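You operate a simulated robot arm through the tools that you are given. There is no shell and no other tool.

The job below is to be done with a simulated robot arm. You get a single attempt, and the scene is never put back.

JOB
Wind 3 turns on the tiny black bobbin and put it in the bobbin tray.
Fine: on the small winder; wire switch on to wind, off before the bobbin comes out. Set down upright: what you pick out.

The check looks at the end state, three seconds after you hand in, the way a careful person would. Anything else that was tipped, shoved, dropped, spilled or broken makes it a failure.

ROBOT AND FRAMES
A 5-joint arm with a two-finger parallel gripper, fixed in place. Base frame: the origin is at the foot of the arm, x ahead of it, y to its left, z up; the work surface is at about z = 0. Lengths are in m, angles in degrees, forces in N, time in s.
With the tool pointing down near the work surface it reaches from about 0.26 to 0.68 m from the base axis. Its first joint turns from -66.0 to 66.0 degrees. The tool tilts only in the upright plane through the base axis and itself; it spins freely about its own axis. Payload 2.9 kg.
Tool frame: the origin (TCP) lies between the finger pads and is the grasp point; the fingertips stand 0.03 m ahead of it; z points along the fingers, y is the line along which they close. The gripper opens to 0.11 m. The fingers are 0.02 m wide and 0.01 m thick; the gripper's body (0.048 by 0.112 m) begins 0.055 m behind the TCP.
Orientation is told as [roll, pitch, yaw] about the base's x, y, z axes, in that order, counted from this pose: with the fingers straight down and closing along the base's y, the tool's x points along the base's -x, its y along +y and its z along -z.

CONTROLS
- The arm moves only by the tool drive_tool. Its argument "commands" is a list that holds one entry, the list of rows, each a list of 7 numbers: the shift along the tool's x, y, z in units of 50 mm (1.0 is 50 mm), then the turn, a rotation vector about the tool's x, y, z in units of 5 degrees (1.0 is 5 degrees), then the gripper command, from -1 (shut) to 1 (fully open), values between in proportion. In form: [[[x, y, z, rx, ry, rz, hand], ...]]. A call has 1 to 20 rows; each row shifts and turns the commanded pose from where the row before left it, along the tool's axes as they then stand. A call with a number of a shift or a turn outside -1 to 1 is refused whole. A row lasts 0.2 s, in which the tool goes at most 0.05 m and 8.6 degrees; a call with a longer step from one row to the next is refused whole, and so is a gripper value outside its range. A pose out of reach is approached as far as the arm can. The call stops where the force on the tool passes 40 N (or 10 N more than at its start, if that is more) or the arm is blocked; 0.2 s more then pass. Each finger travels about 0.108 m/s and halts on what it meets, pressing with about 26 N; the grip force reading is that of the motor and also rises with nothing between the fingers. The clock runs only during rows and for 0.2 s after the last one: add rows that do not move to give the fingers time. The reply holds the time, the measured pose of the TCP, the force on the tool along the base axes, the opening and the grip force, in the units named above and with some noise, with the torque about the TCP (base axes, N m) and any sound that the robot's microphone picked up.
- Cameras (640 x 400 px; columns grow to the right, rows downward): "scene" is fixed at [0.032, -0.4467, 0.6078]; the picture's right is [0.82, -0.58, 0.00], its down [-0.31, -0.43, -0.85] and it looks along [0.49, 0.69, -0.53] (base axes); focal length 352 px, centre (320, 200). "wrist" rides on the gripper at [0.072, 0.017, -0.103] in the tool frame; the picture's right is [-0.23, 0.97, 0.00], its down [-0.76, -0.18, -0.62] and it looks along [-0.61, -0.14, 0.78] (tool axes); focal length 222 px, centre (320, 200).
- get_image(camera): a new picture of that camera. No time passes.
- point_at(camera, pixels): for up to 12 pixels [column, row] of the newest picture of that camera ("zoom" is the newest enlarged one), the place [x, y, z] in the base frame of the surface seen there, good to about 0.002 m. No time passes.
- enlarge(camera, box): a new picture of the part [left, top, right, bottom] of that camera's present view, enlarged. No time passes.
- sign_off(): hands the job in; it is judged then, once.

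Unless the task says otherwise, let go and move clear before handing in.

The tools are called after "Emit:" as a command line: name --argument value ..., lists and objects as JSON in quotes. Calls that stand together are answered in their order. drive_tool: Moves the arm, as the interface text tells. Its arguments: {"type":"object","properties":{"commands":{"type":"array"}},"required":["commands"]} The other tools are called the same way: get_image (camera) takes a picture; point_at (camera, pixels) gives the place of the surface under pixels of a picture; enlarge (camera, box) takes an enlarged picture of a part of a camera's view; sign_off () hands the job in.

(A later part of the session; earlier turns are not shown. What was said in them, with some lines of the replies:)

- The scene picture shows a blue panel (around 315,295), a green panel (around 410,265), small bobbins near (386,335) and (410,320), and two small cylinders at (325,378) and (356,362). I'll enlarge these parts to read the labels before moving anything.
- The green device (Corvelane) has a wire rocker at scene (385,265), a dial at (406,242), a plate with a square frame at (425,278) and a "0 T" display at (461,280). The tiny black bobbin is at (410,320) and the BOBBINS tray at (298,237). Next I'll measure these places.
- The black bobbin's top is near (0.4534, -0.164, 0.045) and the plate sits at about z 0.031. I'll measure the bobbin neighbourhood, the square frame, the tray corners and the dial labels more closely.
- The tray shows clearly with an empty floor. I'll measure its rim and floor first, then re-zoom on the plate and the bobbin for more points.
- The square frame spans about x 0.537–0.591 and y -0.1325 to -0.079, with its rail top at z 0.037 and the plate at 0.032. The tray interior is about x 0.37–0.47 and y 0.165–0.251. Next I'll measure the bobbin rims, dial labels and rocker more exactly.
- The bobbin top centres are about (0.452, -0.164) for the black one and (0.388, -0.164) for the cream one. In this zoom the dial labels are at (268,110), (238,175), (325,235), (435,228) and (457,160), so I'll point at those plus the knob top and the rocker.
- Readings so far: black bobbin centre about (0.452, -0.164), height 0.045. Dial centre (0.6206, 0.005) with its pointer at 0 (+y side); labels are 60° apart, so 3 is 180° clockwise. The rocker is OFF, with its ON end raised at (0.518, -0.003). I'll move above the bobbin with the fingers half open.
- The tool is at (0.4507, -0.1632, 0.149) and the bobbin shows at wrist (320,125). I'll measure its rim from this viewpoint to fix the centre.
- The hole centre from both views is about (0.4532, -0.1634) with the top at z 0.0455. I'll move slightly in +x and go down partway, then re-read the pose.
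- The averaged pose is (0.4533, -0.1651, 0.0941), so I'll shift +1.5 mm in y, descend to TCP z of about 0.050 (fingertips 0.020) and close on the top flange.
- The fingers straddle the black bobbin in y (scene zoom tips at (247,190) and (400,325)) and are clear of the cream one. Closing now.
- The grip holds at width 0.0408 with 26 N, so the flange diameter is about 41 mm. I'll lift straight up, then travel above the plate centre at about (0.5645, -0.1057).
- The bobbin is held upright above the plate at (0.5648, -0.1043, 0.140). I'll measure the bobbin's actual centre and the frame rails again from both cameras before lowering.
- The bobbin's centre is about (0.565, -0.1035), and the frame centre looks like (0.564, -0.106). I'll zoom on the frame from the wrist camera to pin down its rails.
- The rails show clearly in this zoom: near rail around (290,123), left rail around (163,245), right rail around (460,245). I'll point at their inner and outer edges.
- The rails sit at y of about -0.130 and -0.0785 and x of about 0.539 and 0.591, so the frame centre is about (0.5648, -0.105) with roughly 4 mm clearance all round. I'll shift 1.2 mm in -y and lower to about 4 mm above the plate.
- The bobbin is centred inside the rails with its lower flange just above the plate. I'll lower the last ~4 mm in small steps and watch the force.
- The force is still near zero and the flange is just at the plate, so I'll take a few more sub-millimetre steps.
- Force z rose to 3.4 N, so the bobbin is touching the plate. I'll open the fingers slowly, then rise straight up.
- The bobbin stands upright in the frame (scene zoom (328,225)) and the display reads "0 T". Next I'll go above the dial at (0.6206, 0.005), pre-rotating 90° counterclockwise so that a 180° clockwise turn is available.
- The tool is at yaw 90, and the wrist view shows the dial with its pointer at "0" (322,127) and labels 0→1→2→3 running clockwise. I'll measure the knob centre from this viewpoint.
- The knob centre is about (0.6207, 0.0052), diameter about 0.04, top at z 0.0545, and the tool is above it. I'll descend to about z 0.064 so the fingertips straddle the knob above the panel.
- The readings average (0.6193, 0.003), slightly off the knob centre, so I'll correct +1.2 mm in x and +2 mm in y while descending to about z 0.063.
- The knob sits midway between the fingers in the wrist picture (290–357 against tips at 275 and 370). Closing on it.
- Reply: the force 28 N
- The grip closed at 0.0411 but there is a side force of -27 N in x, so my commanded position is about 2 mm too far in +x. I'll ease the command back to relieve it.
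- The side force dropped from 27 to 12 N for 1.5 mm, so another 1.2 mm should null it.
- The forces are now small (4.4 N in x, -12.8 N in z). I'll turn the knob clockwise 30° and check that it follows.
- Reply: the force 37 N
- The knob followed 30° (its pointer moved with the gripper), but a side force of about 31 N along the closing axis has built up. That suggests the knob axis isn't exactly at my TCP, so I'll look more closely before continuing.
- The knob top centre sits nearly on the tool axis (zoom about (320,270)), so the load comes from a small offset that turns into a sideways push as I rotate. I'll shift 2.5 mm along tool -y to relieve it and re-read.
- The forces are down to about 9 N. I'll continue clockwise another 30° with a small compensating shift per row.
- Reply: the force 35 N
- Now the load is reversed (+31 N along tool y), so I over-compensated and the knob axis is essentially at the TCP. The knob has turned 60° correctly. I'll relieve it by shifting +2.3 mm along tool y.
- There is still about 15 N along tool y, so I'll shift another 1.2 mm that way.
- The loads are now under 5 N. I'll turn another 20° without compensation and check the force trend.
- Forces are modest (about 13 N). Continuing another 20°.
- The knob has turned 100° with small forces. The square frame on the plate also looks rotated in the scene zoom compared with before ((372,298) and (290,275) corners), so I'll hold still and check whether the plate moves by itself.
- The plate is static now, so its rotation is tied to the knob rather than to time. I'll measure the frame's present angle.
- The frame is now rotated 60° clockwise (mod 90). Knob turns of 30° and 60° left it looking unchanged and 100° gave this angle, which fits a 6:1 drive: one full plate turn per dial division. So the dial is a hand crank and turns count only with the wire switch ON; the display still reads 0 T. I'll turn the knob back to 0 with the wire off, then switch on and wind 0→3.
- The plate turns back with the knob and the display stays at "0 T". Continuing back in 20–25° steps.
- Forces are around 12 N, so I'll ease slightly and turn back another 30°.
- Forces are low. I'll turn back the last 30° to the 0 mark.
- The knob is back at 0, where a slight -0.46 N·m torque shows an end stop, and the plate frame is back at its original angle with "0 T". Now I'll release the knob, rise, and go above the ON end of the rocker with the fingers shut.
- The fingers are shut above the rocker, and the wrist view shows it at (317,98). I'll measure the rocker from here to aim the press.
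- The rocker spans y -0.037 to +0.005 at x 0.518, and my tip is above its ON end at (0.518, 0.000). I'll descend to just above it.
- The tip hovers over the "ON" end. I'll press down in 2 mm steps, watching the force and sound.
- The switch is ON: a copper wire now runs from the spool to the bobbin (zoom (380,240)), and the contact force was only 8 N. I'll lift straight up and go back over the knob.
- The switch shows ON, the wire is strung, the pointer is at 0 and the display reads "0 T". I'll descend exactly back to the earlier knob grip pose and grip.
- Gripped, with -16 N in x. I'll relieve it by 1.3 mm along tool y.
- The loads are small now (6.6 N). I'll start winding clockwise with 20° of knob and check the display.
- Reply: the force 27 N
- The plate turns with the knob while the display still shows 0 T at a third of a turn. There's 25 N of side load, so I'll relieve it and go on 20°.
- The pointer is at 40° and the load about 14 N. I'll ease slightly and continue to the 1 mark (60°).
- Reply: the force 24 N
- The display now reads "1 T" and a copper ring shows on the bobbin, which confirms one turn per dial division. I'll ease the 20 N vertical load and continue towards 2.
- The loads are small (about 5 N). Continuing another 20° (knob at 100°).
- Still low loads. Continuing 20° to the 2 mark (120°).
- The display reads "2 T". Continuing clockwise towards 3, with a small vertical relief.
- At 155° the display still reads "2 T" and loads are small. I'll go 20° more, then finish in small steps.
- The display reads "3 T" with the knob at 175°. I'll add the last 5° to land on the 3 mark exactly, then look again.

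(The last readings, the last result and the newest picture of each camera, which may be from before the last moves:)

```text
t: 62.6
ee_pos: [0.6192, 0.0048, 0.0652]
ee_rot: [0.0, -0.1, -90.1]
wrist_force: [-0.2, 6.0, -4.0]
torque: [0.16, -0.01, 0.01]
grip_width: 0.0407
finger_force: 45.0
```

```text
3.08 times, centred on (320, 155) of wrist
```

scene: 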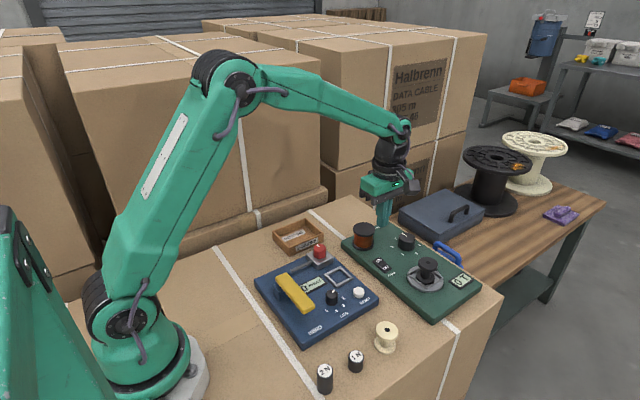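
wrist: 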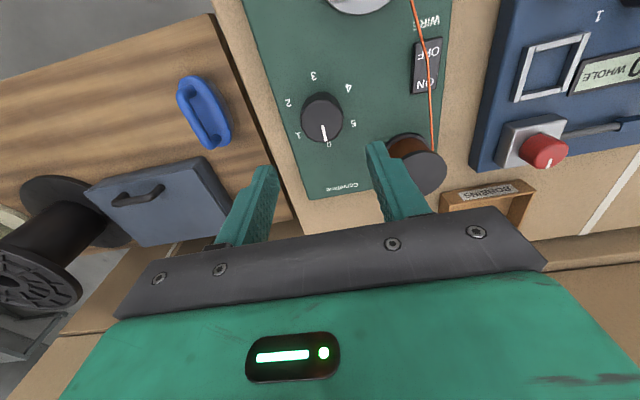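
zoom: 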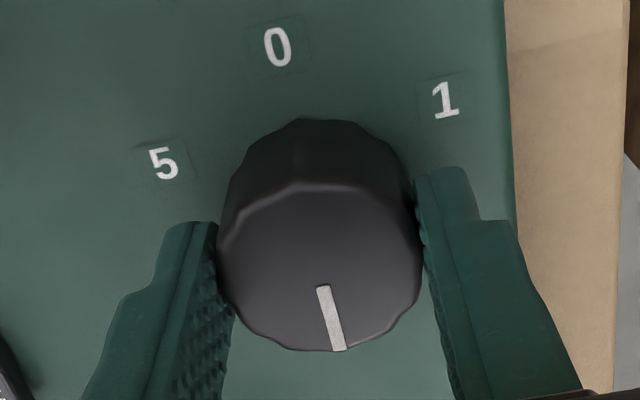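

The knob is on 3, the display reads "3 T" and the wire is still strung. Before going to the OFF end I'll check where the wire runs so I don't touch it.

Emit:
enlarge --camera "scene" --box '[352, 225, 432, 285]'

Emit:
get_image --camera "scene"

```text
6.67 times, centred on (392, 255) of scene
```

zoom: 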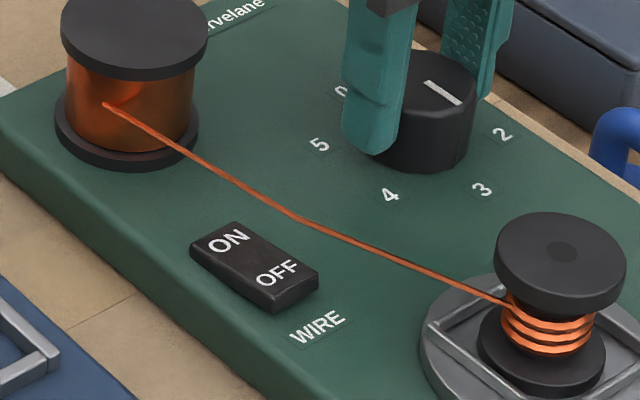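

```text
taken
```

scene: 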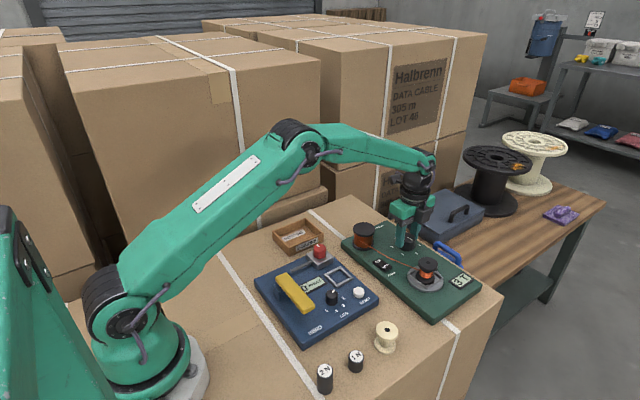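

Emit:
point_at --camera "zoom" --pixels '[[106, 105], [150, 130], [200, 160], [250, 191], [300, 219], [350, 237], [400, 259], [450, 281], [490, 297], [278, 272], [228, 240]]'

```text
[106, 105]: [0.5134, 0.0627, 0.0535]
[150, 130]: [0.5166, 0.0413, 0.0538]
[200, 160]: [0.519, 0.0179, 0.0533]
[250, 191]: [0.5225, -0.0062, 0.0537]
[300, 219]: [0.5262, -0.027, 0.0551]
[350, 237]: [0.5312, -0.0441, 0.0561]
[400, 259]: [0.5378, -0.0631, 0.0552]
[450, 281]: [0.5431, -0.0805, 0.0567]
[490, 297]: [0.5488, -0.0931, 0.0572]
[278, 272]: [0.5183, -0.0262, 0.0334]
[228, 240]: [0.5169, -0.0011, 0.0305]
```

The wire runs directly over the rocker, at about (0.5265, -0.029, 0.055). I'll press the OFF end from the -x side, with the tip centre at x of about 0.5105 so it covers 0.50–0.52 and misses the wire. First I release the knob, rise and travel there.

Emit:
drive_tool --commands '[[[0, 0, 0, 0, 0, 0, -0.1], [0, 0, 0, 0, 0, 0, 0.1], [0, 0, 0, 0, 0, 0, 0.1], [0, 0, -0.6, 0, 0, 0, 0.1], [0, 0, -0.8, 0, 0, 0, 0.1], [0, 0, -0.6, 0, 0, 0, 0.1], [-0.259, -0.727, 0, 0, 0, 0, -1], [-0.259, -0.727, 0, 0, 0, 0, -1], [-0.258, -0.726, 0, 0, 0, 0, -1], [0, 0, 0, 0, 0, 0, -1], [0, 0, 0, 0, 0, 0, -1]]]'

Emit:
drive_tool --commands '[[[0, 0, 0, 0, 0, 0, -1]]]'

Emit:
drive_tool --commands '[[[0, 0, 0, 0, 0, 0, -1]]]'

Emit:
get_image --camera "wrist"

Emit:
get_image --camera "scene"

```text
t: 65.0
ee_pos: [0.5126, -0.0344, 0.1614]
ee_rot: [0.1, 0.0, -89.9]
wrist_force: [0.6, 0.0, -0.3]
torque: [0.0, 0.02, 0.02]
grip_width: 0.0001
finger_force: 26.5
```

```text
t: 65.4
ee_pos: [0.5118, -0.0346, 0.1631]
ee_rot: [0.0, 0.0, -90.0]
wrist_force: [-0.3, 0.4, -0.5]
torque: [-0.02, 0.01, -0.02]
grip_width: 0.0
finger_force: 26.2
```

```text
t: 65.8
ee_pos: [0.513, -0.0346, 0.1623]
ee_rot: [0.0, 0.0, -90.0]
wrist_force: [-0.3, 0.1, 0.4]
torque: [-0.01, 0.0, -0.03]
grip_width: 0.0
finger_force: 25.9
```

```text
taken
```

wrist: 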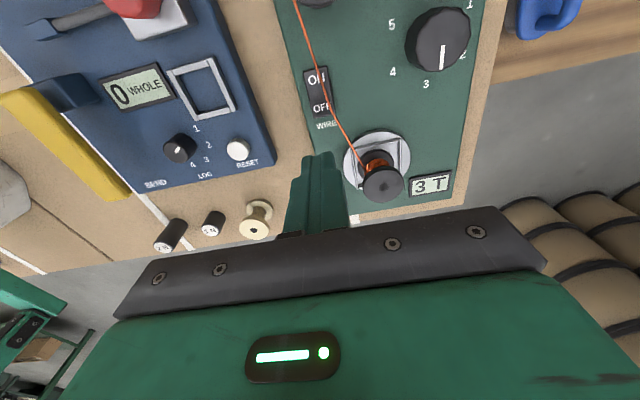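

```text
taken
```

scene: 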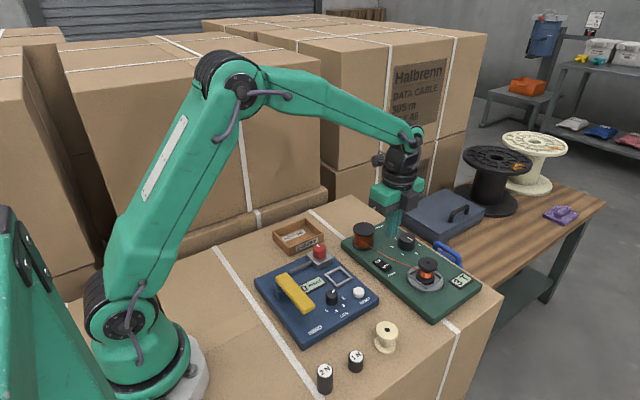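

The tool averages (0.5125, -0.0345, 0.162) and the display still reads "3 T" (wrist (430,185)). I'll shift 2 mm in -x to stay clear of the wire and descend to just above the OFF end.

Emit:
drive_tool --commands '[[[0.01, -0.044, 0, 0, 0, 0, -1], [0, 0, 0.7, 0, 0, 0, -1], [0, 0, 0.6, 0, 0, 0, -1], [0, 0, 0.48, 0, 0, 0, -1], [0, 0, 0, 0, 0, 0, -1]]]'

Emit:
enlarge --camera "scene" --box '[340, 215, 440, 295]'

Emit:
get_image --camera "wrist"

```text
t: 67.0
ee_pos: [0.5093, -0.0353, 0.0733]
ee_rot: [0.0, 0.0, -90.0]
wrist_force: [0.0, -0.1, -0.8]
torque: [0.0, 0.03, -0.04]
grip_width: 0.0
finger_force: 25.9
```

```text
5.00 times, centred on (390, 255) of scene
```

zoom: 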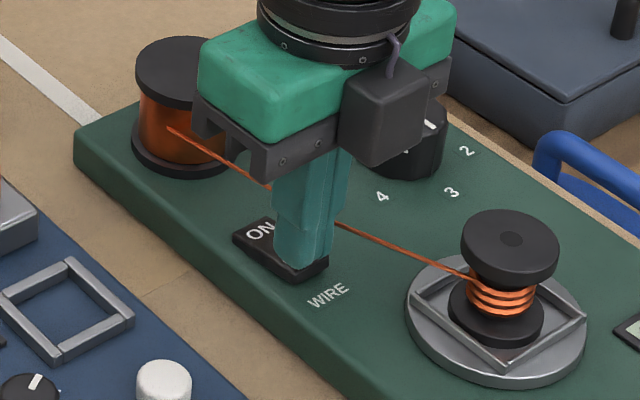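

```text
taken
```

wrist: 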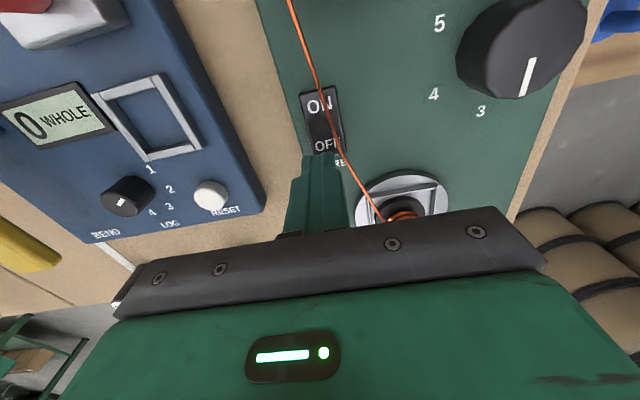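

The tip is above the OFF end with the wire passing just to its right in the wrist view. Pressing down in 2 mm steps.

Emit:
drive_tool --commands '[[[0, 0, 0.04, 0, 0, 0, -1], [0, 0, 0.04, 0, 0, 0, -1], [0, 0, 0.04, 0, 0, 0, -1], [0, 0, 0.04, 0, 0, 0, -1], [0, 0, 0.04, 0, 0, 0, -1]]]'

Emit:
enlarge --camera "scene" --box '[340, 215, 440, 295]'

```text
t: 68.2
ee_pos: [0.5085, -0.0331, 0.066]
ee_rot: [0.0, 0.0, -90.0]
wrist_force: [-0.8, -0.4, 0.8]
torque: [0.02, 0.03, -0.03]
grip_width: 0.0
finger_force: 25.7
```

```text
5.00 times, centred on (390, 255) of scene
```

zoom: 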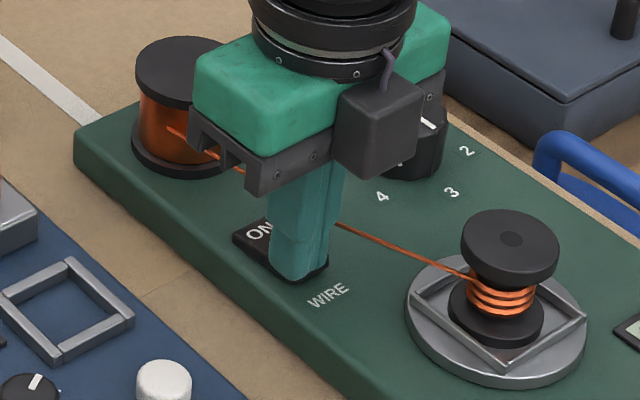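

No contact yet (force 0.8 N), so I'll press a little further.

Emit:
drive_tool --commands '[[[0, 0, 0.03, 0, 0, 0, -1], [0, 0, 0.03, 0, 0, 0, -1], [0, 0, 0, 0, 0, 0, -1]]]'

Emit:
enlarge --camera "scene" --box '[340, 215, 440, 295]'

```text
t: 69.0
ee_pos: [0.5098, -0.0326, 0.0618]
ee_rot: [0.0, -0.1, -89.9]
wrist_force: [-0.8, 0.0, 0.2]
torque: [0.01, 0.03, -0.02]
grip_width: 0.0
finger_force: 26.3
```

```text
5.00 times, centred on (390, 255) of scene
```

zoom: 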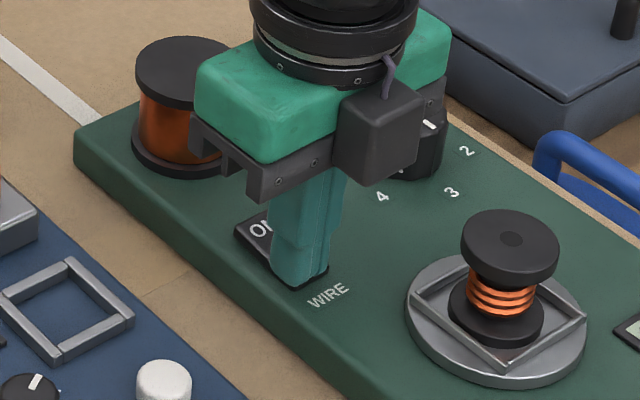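

The wire strand between spool and bobbin is gone, so the switch looks OFF. I'll lift straight up and verify the rocker and display.

Emit:
drive_tool --commands '[[[0, 0, -0.5, 0, 0, 0, -1], [0, 0, -0.8, 0, 0, 0, -1], [0, 0, -0.76, 0, 0, 0, -1], [0, 0, 0, 0, 0, 0, -1], [0, 0, 0, 0, 0, 0, -1]]]'

Emit:
enlarge --camera "scene" --box '[340, 205, 490, 305]'

Emit:
get_image --camera "wrist"

```text
t: 70.2
ee_pos: [0.5091, -0.0328, 0.1663]
ee_rot: [0.0, -0.1, -90.1]
wrist_force: [0.3, 0.2, -0.3]
torque: [0.01, 0.02, -0.02]
grip_width: 0.0002
finger_force: 26.6
```

```text
4.00 times, centred on (415, 255) of scene
```

zoom: 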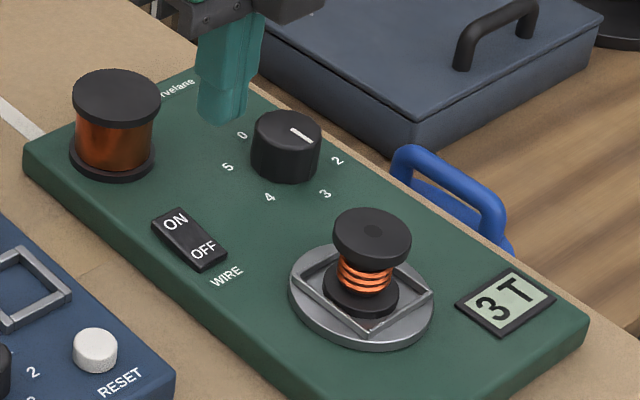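

```text
taken
```

wrist: 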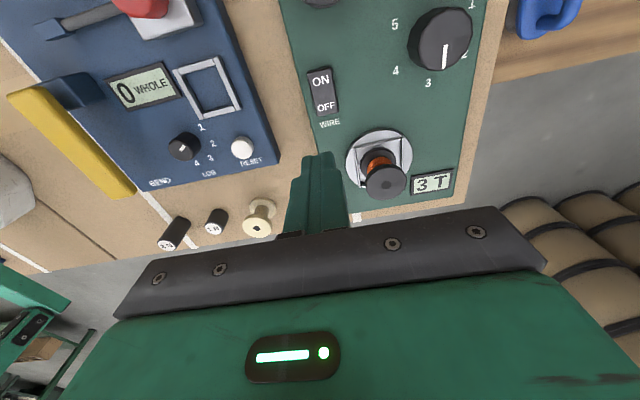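

The rocker shows OFF pressed, the display reads "3 T", and the bobbin carries its copper winding in the frame. I'll measure the bobbin's current centre before picking it up.

Emit:
enlarge --camera "scene" --box '[405, 250, 453, 295]'

Emit:
point_at --camera "zoom" --pixels '[[310, 110], [240, 120], [390, 130], [320, 65], [310, 150], [270, 90], [360, 90], [280, 140], [350, 150], [322, 95], [322, 105], [335, 115]]'

Emit:
point_at --camera "wrist" --pixels '[[386, 182], [374, 182], [398, 182], [386, 172], [386, 192], [378, 174], [394, 174], [378, 190], [394, 190]]'

Emit:
enlarge --camera "wrist" --box '[346, 130, 426, 220]'

```text
8.89 times, centred on (429, 272) of scene
```

zoom: 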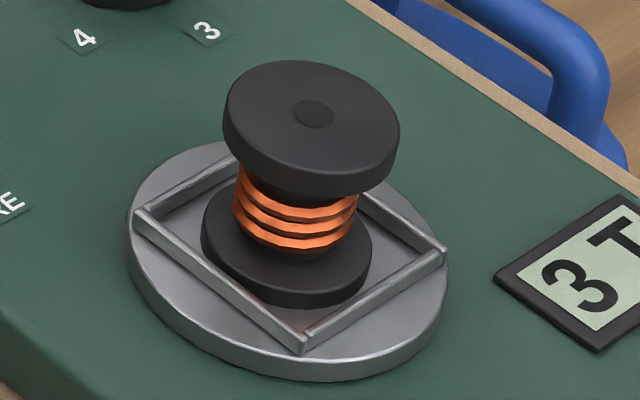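

```text
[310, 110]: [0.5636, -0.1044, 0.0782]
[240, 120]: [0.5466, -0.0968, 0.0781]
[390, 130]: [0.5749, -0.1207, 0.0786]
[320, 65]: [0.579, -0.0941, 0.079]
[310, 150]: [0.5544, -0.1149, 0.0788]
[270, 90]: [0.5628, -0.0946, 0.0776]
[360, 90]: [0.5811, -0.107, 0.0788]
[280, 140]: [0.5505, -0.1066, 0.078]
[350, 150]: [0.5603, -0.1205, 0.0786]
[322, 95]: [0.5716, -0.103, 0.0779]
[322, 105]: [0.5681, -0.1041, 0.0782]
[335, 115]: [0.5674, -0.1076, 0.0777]
```

```text
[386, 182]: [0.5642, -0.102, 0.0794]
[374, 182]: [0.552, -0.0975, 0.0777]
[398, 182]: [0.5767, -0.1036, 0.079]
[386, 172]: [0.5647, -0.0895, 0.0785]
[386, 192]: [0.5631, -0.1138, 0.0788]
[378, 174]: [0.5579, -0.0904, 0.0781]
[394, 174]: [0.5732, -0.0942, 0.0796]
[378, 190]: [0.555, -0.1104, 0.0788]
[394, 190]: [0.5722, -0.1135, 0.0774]
```

```text
4.44 times, centred on (386, 175) of wrist
```

zoom: 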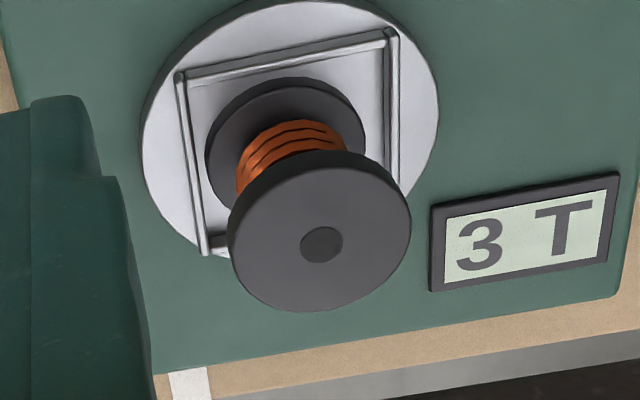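

The bobbin centre is about (0.5645, -0.1053), top at z 0.0783, with three windings. I'll move above it with the fingers opening to 0.07 along x.

Emit:
drive_tool --commands '[[[-0.479, 0.368, 0, 0, 0, 0, 0.27], [-0.479, 0.368, 0, 0, 0, 0, 0.27], [-0.478, 0.368, 0, 0, 0, 0, 0.27], [0, 0, 0, 0, 0, 0, 0.27], [0, 0, 0, 0, 0, 0, 0.27]]]'

Emit:
drive_tool --commands '[[[0, 0, 0.5, 0, 0, 0, 0.27], [0, 0, 0, 0, 0, 0, 0.27]]]'

Emit:
drive_tool --commands '[[[0, 0, 0, 0, 0, 0, 0.27]]]'

Emit:
drive_tool --commands '[[[0, 0, 0, 0, 0, 0, 0.27]]]'

Emit:
get_image --camera "wrist"

Emit:
get_image --camera "scene"

```text
t: 71.4
ee_pos: [0.5643, -0.1067, 0.1657]
ee_rot: [0.1, 0.0, -90.1]
wrist_force: [0.7, -0.8, 0.0]
torque: [0.0, 0.0, 0.0]
grip_width: 0.0701
finger_force: 0.1
```

```text
t: 72.0
ee_pos: [0.5626, -0.1048, 0.1392]
ee_rot: [0.1, 0.0, -90.0]
wrist_force: [-0.5, 0.1, -0.6]
torque: [0.0, 0.01, 0.04]
grip_width: 0.0699
finger_force: 0.3
```

```text
t: 72.4
ee_pos: [0.5628, -0.106, 0.1383]
ee_rot: [0.1, 0.0, -90.0]
wrist_force: [-0.4, 0.3, 0.0]
torque: [-0.05, 0.03, -0.01]
grip_width: 0.0697
finger_force: 0.0
```

```text
t: 72.8
ee_pos: [0.564, -0.1057, 0.1389]
ee_rot: [0.0, 0.0, -90.0]
wrist_force: [0.0, 0.6, -0.1]
torque: [0.01, 0.02, 0.0]
grip_width: 0.0699
finger_force: 0.2
```

```text
taken
```

wrist: 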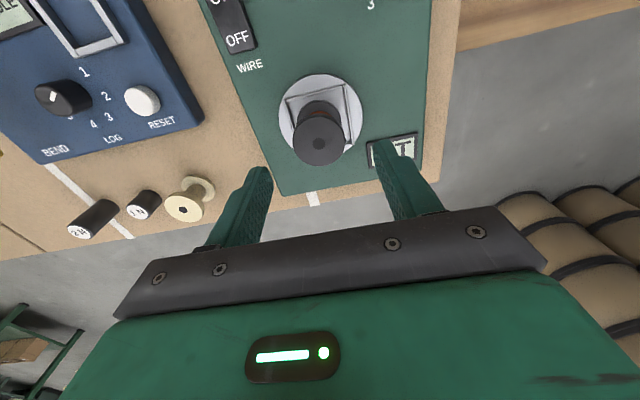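

```text
taken
```

scene: 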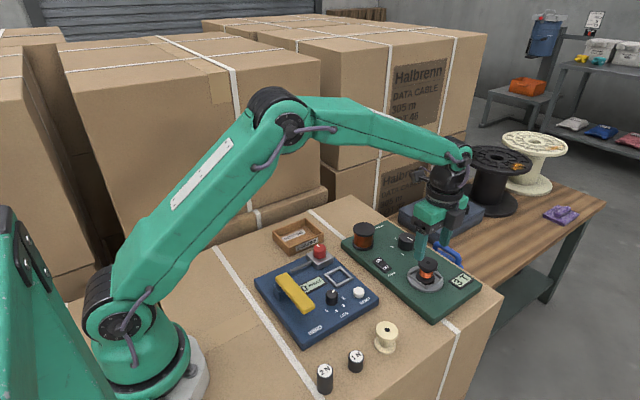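

The averaged pose is (0.5634, -0.1058, 0.1388). I'll shift 1 mm in +x and descend to TCP z of about 0.085 (fingertips about 0.055, above the rails), then close on the top flange.

Emit:
drive_tool --commands '[[[0.01, 0.022, 0.5, 0, 0, 0, 0.27], [0, 0, 0.4, 0, 0, 0, 0.27], [0, 0, 0.18, 0, 0, 0, 0.27], [0, 0, 0, 0, 0, 0, 0.27], [0, 0, 0, 0, 0, 0, 0.27]]]'

Emit:
enlarge --camera "wrist" --box '[240, 80, 400, 240]'

Emit:
enlarge --camera "scene" --box '[385, 225, 473, 305]'

```text
t: 74.0
ee_pos: [0.5648, -0.1041, 0.0866]
ee_rot: [0.0, 0.1, -90.0]
wrist_force: [0.8, -0.1, -0.8]
torque: [0.02, 0.05, 0.02]
grip_width: 0.0698
finger_force: 0.1
```

```text
2.50 times, centred on (320, 160) of wrist
```

zoom: 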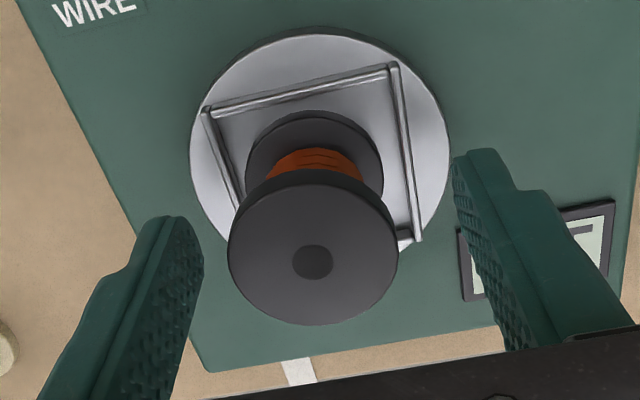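

```text
5.00 times, centred on (429, 265) of scene
```

zoom: 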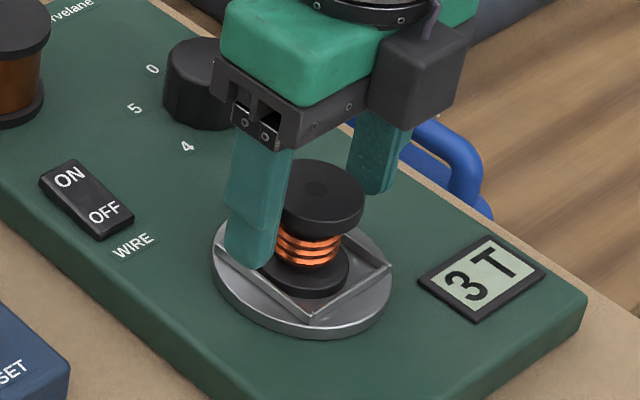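

The bobbin looks about 1–2 mm toward -x/-y of the tool axis in the wrist zoom (hole at (312,260)). I'll nudge 1 mm each way and then close slowly.

Emit:
drive_tool --commands '[[[-0.02, -0.02, 0, 0, 0, 0, 0.27], [0, 0, 0, 0, 0, 0, 0.0], [0, 0, 0, 0, 0, 0, -0.1], [0, 0, 0, 0, 0, 0, -0.16], [0, 0, 0, 0, 0, 0, -0.22], [0, 0, 0, 0, 0, 0, -0.3], [0, 0, 0, 0, 0, 0, -0.6], [0, 0, 0, 0, 0, 0, -1], [0, 0, 0, 0, 0, 0, -1]]]'

Emit:
enlarge --camera "wrist" --box '[240, 80, 400, 240]'

Emit:
enlarge --camera "scene" --box '[385, 225, 473, 305]'

```text
t: 76.0
ee_pos: [0.5632, -0.1051, 0.0873]
ee_rot: [0.0, 0.0, -90.0]
wrist_force: [-0.3, 0.7, 0.2]
torque: [0.0, 0.01, 0.0]
grip_width: 0.0407
finger_force: 26.3
```

```text
2.50 times, centred on (320, 160) of wrist
```

zoom: 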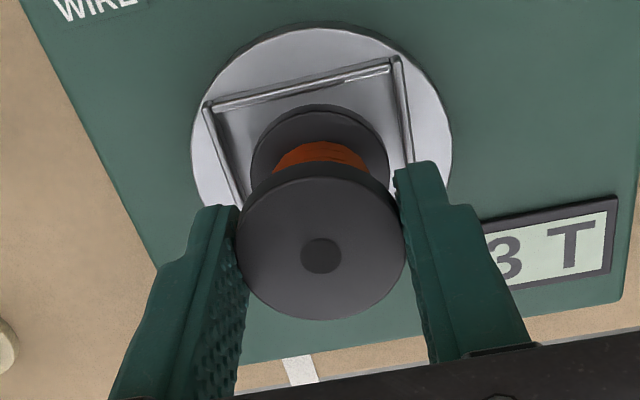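

```text
5.00 times, centred on (429, 265) of scene
```

zoom: 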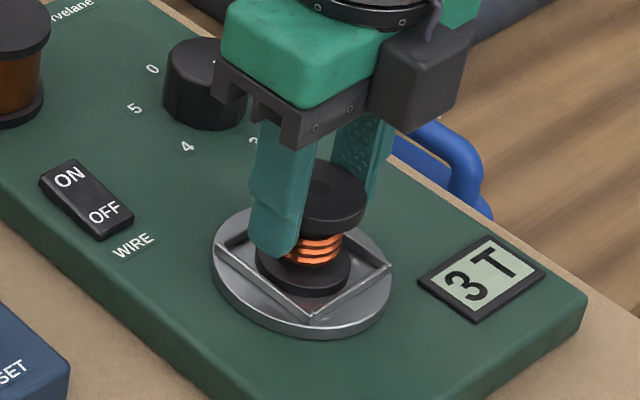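

The bobbin is gripped (width 0.0407, 26 N) and upright. I'll lift it clear, and check how near the big cartons are to the tray before swinging across.

Emit:
drive_tool --commands '[[[0, 0, -0.3, 0, 0, 0, -1], [0, 0, -0.7, 0, 0, 0, -1], [0, 0, -0.7, 0, 0, 0, -1], [0, 0, -0.7, 0, 0, 0, -1], [0, 0, 0, 0, 0, 0, -1]]]'

Emit:
get_image --camera "scene"

Emit:
get_image --camera "wrist"

Emit:
point_at --camera "scene" --pixels '[[200, 215], [230, 205], [260, 190], [290, 185], [310, 180], [240, 225], [270, 216], [300, 204], [320, 195], [320, 150], [280, 120], [330, 200]]'

```text
t: 77.2
ee_pos: [0.5642, -0.1071, 0.2089]
ee_rot: [0.0, 0.0, -90.0]
wrist_force: [0.1, 0.6, -0.6]
torque: [0.05, 0.03, -0.01]
grip_width: 0.0401
finger_force: 26.2
```

```text
taken
```

scene: 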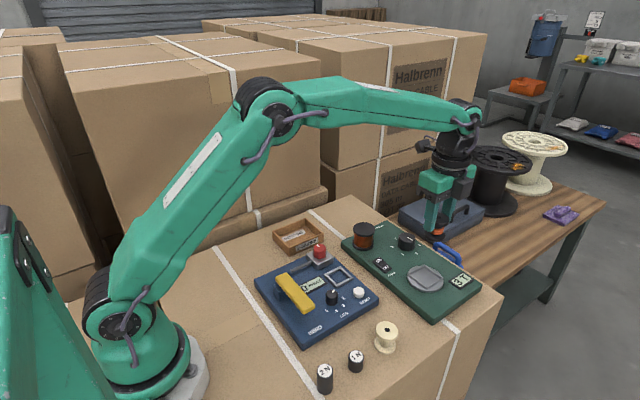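

```text
taken
```

wrist: 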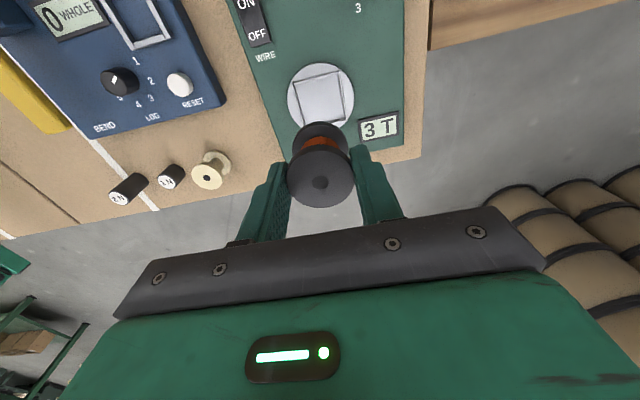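

```text
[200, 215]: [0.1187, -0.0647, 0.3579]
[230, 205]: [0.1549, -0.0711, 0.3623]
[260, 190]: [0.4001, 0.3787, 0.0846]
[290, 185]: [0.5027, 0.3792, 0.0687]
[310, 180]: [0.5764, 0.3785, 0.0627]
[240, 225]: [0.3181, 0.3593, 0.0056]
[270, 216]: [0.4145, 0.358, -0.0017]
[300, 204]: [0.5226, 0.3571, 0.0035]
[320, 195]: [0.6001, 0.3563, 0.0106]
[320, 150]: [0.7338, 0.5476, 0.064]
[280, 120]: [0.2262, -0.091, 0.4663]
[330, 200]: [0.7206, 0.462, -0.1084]
```

The carton face is at y of about 0.379, leaving enough room beside the tray, and the bobbin hangs upright with its winding while the frame is empty. I'll swing over to above the tray centre (0.4205, 0.208).

Emit:
drive_tool --commands '[[[0.63, -0.288, 0, 0, 0, 0, -1], [0.63, -0.288, 0, 0, 0, 0, -1], [0.63, -0.288, 0, 0, 0, 0, -1], [0.63, -0.288, 0, 0, 0, 0, -1], [0.63, -0.288, 0, 0, 0, 0, -1], [0.63, -0.288, 0, 0, 0, 0, -1], [0.63, -0.288, 0, 0, 0, 0, -1], [0.63, -0.288, 0, 0, 0, 0, -1], [0.63, -0.288, 0, 0, 0, 0, -1], [0.61, -0.28, 0, 0, 0, 0, -1], [0, 0, 0, 0, 0, 0, -1], [0, 0, 0, 0, 0, 0, -1]]]'

Emit:
drive_tool --commands '[[[0, 0, 0, 0, 0, 0, -1]]]'

Emit:
get_image --camera "scene"

Emit:
get_image --camera "wrist"

```text
t: 79.8
ee_pos: [0.4205, 0.208, 0.2047]
ee_rot: [0.0, 0.1, -90.0]
wrist_force: [-0.2, 0.4, -0.3]
torque: [-0.02, 0.01, -0.01]
grip_width: 0.0404
finger_force: 26.8
```

```text
t: 80.2
ee_pos: [0.4231, 0.2067, 0.2061]
ee_rot: [-0.1, 0.0, -90.2]
wrist_force: [-0.4, 0.2, 0.1]
torque: [0.06, 0.01, -0.03]
grip_width: 0.0404
finger_force: 25.9
```

```text
taken
```

scene: 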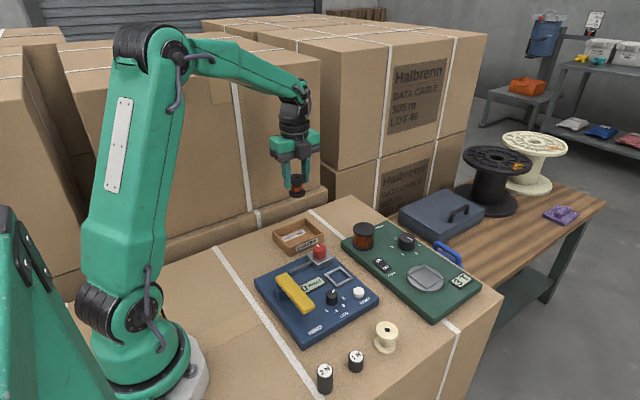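

```text
taken
```

wrist: 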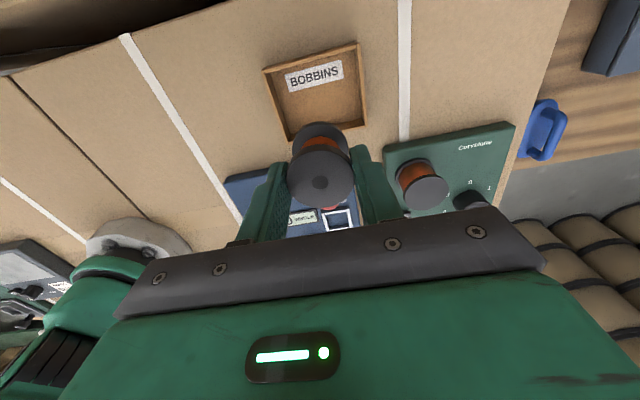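

The tool is above the tray centre at about (0.4215, 0.2075, 0.206). I'll descend to about 1 cm above the tray floor and check.

Emit:
drive_tool --commands '[[[0, -0.01, 0.7, 0, 0, 0, -1], [0, 0, 0.7, 0, 0, 0, -1], [0, 0, 0.7, 0, 0, 0, -1], [0, 0, 0.5, 0, 0, 0, -1], [0, 0, 0, 0, 0, 0, -1], [0, 0, 0, 0, 0, 0, -1]]]'

Emit:
enlarge --camera "scene" --box '[250, 170, 350, 270]'

Emit:
enlarge --camera "wrist" --box '[220, 40, 420, 240]'

```text
t: 81.6
ee_pos: [0.4204, 0.2089, 0.0788]
ee_rot: [0.0, 0.0, -90.0]
wrist_force: [-0.6, -0.5, -0.4]
torque: [0.02, -0.07, 0.0]
grip_width: 0.0406
finger_force: 25.9
```

```text
4.00 times, centred on (300, 220) of scene
```

zoom: 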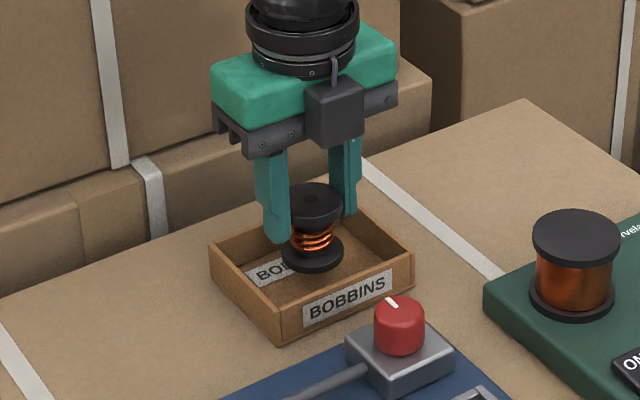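

```text
2.00 times, centred on (320, 140) of wrist
```

zoom: 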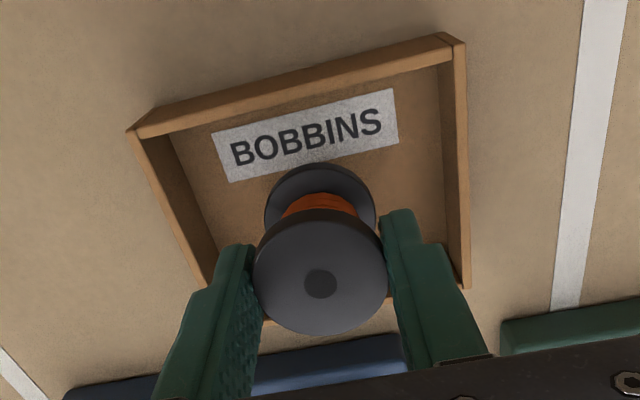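

The bobbin is inside the tray walls, about 2 cm above the floor and clear on all sides in both views. I'll lower most of the rest and then go in small steps.

Emit:
drive_tool --commands '[[[0, 0, 0.2, 0, 0, 0, -1], [0, 0, 0.16, 0, 0, 0, -1], [0, 0, 0, 0, 0, 0, -1], [0, 0, 0, 0, 0, 0, -1]]]'

Emit:
enlarge --camera "scene" --box '[266, 205, 330, 262]'

```text
t: 82.6
ee_pos: [0.4203, 0.2082, 0.0598]
ee_rot: [0.0, 0.0, -90.1]
wrist_force: [0.4, -0.2, -0.7]
torque: [0.0, 0.01, -0.02]
grip_width: 0.0403
finger_force: 25.7
```

```text
7.02 times, centred on (298, 234) of scene
```

zoom: 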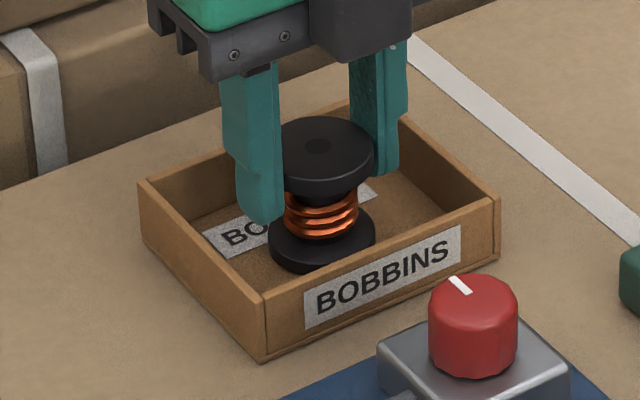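

The bobbin's base is a few millimetres above the tray floor. I'll step down gently until a contact force appears.

Emit:
drive_tool --commands '[[[0, 0, 0.02, 0, 0, 0, -1], [0, 0, 0.02, 0, 0, 0, -1], [0, 0, 0, 0, 0, 0, -1]]]'

Emit:
drive_tool --commands '[[[0, 0, 0.016, 0, 0, 0, -1], [0, 0, 0, 0, 0, 0, -1]]]'

```text
t: 83.4
ee_pos: [0.4198, 0.2094, 0.058]
ee_rot: [0.1, 0.0, -90.0]
wrist_force: [-0.8, 0.0, 6.2]
torque: [-0.02, 0.01, -0.01]
grip_width: 0.0403
finger_force: 26.1
```

```text
t: 84.0
ee_pos: [0.4207, 0.2087, 0.0564]
ee_rot: [0.1, 0.0, -90.0]
wrist_force: [-5.3, -1.2, 19.3]
torque: [-0.05, 0.1, -0.04]
grip_width: 0.0404
finger_force: 26.2
```

Contact is firm at 19 N. I'll back off about 0.8 mm to remove the preload, then open slowly.

Emit:
drive_tool --commands '[[[0, 0, -0.016, 0, 0, 0, -1], [0, 0, 0, 0, 0, 0, -1]]]'

Emit:
drive_tool --commands '[[[0, 0, 0, 0, 0, 0, -0.24], [0, 0, 0, 0, 0, 0, -0.2], [0, 0, 0, 0, 0, 0, -0.1], [0, 0, 0, 0, 0, 0, 0.05], [0, 0, 0, 0, 0, 0, 0.1], [0, 0, 0, 0, 0, 0, 0.1]]]'

Emit:
enlarge --camera "scene" --box '[266, 205, 330, 262]'

Emit:
enlarge --camera "wrist" --box '[220, 40, 420, 240]'

```text
t: 84.6
ee_pos: [0.4205, 0.2083, 0.0566]
ee_rot: [0.1, 0.0, -89.9]
wrist_force: [0.6, 2.5, 6.8]
torque: [0.13, -0.17, 0.05]
grip_width: 0.0405
finger_force: 26.1
```

```text
t: 86.0
ee_pos: [0.4189, 0.2091, 0.0572]
ee_rot: [0.0, 0.1, -90.0]
wrist_force: [0.1, -0.6, 0.6]
torque: [0.02, -0.03, 0.0]
grip_width: 0.0605
finger_force: 0.0
```

```text
7.02 times, centred on (298, 234) of scene
```

zoom: 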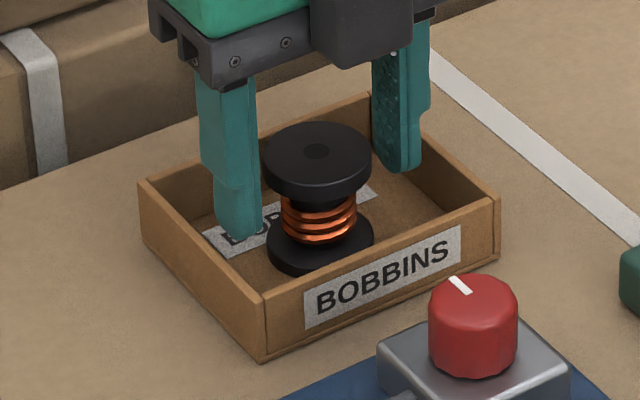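

```text
2.00 times, centred on (320, 140) of wrist
```

zoom: 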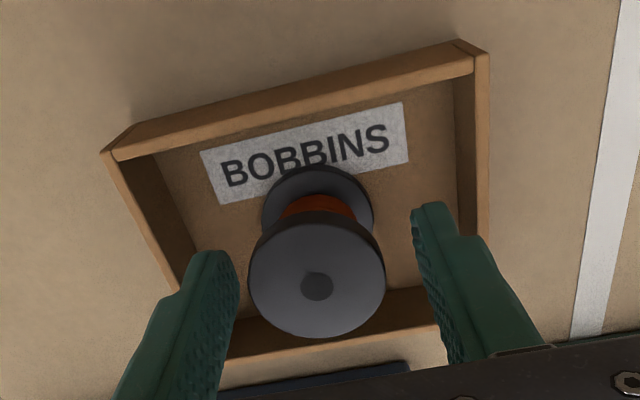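

The bobbin stands upright in the tray and the fingers are clear of it and of the walls. I'll rise straight up and take final pictures.

Emit:
drive_tool --commands '[[[0, 0, -0.3, 0, 0, 0, 0.1], [0, 0, -0.7, 0, 0, 0, 0.1], [0, 0, -0.9, 0, 0, 0, 0.1], [0, 0, -0.9, 0, 0, 0, 0.1], [0, 0, -0.6, 0, 0, 0, 0.1], [0, 0, 0, 0, 0, 0, 0.1]]]'

Emit:
get_image --camera "scene"

Emit:
enlarge --camera "scene" --box '[266, 205, 330, 262]'

Emit:
enlarge --camera "scene" --box '[340, 205, 490, 305]'

Emit:
enlarge --camera "scene" --box '[250, 250, 450, 400]'

```text
t: 87.4
ee_pos: [0.421, 0.2078, 0.2273]
ee_rot: [-0.1, 0.0, -90.0]
wrist_force: [0.7, 0.8, -0.3]
torque: [-0.02, 0.0, 0.02]
grip_width: 0.0606
finger_force: 0.0
```

```text
taken
```

scene: 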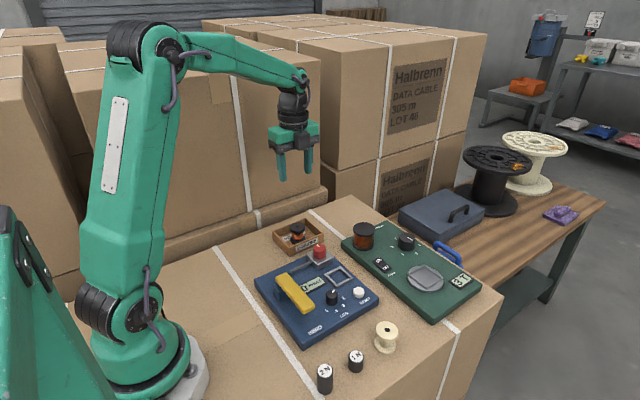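

```text
7.02 times, centred on (298, 234) of scene
```

zoom: 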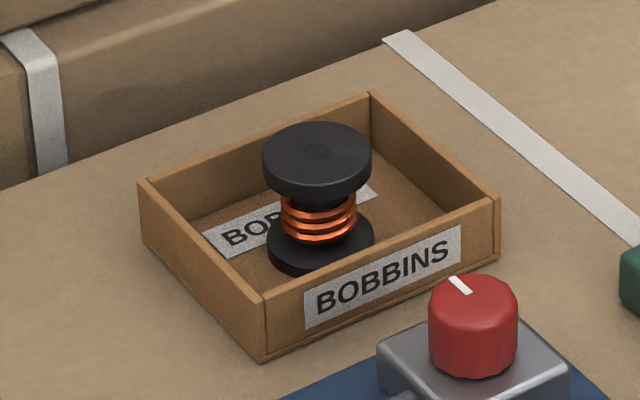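

```text
4.00 times, centred on (415, 255) of scene
```

zoom: 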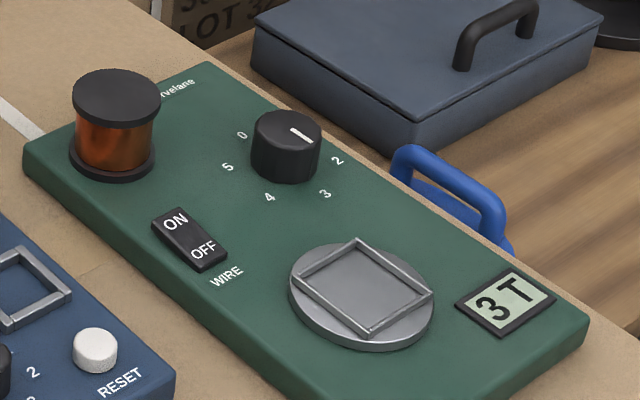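

```text
2.67 times, centred on (350, 325) of scene
```

zoom: 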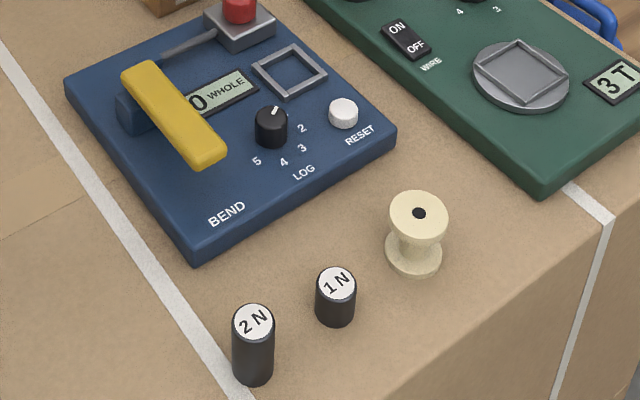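

The final pictures show the black bobbin upright in the BOBBINS tray with its copper winding (zoom (318,200)). The display reads "3 T", the rocker is OFF, and the cream bobbin, the weights and the blue panel are unmoved. The gripper is empty and clear, so I'll hand in.

Emit:
sign_off

```text
The job is handed in.
```

The tiny black bobbin now has 3 turns of wire on it and stands upright in the bobbin tray. The job is handed in, but I haven't seen the check's result.

- **Winding:** I seated the bobbin on the small green winder, switched the wire on, and turned the dial from 0 to 3. The display read "3 T". Before that I had turned the dial about 100° with the wire still off. The display stayed at 0, and I turned it back to 0 before winding.
- **Wire switch:** I switched it off before lifting the bobbin out, and it still shows OFF.
- **Everything else:** in the final pictures the cream bobbin, the two weights and the blue panel look untouched. The gripper is empty and clear of the tray.

The winder's dial is left at 3 and its display still shows "3 T".
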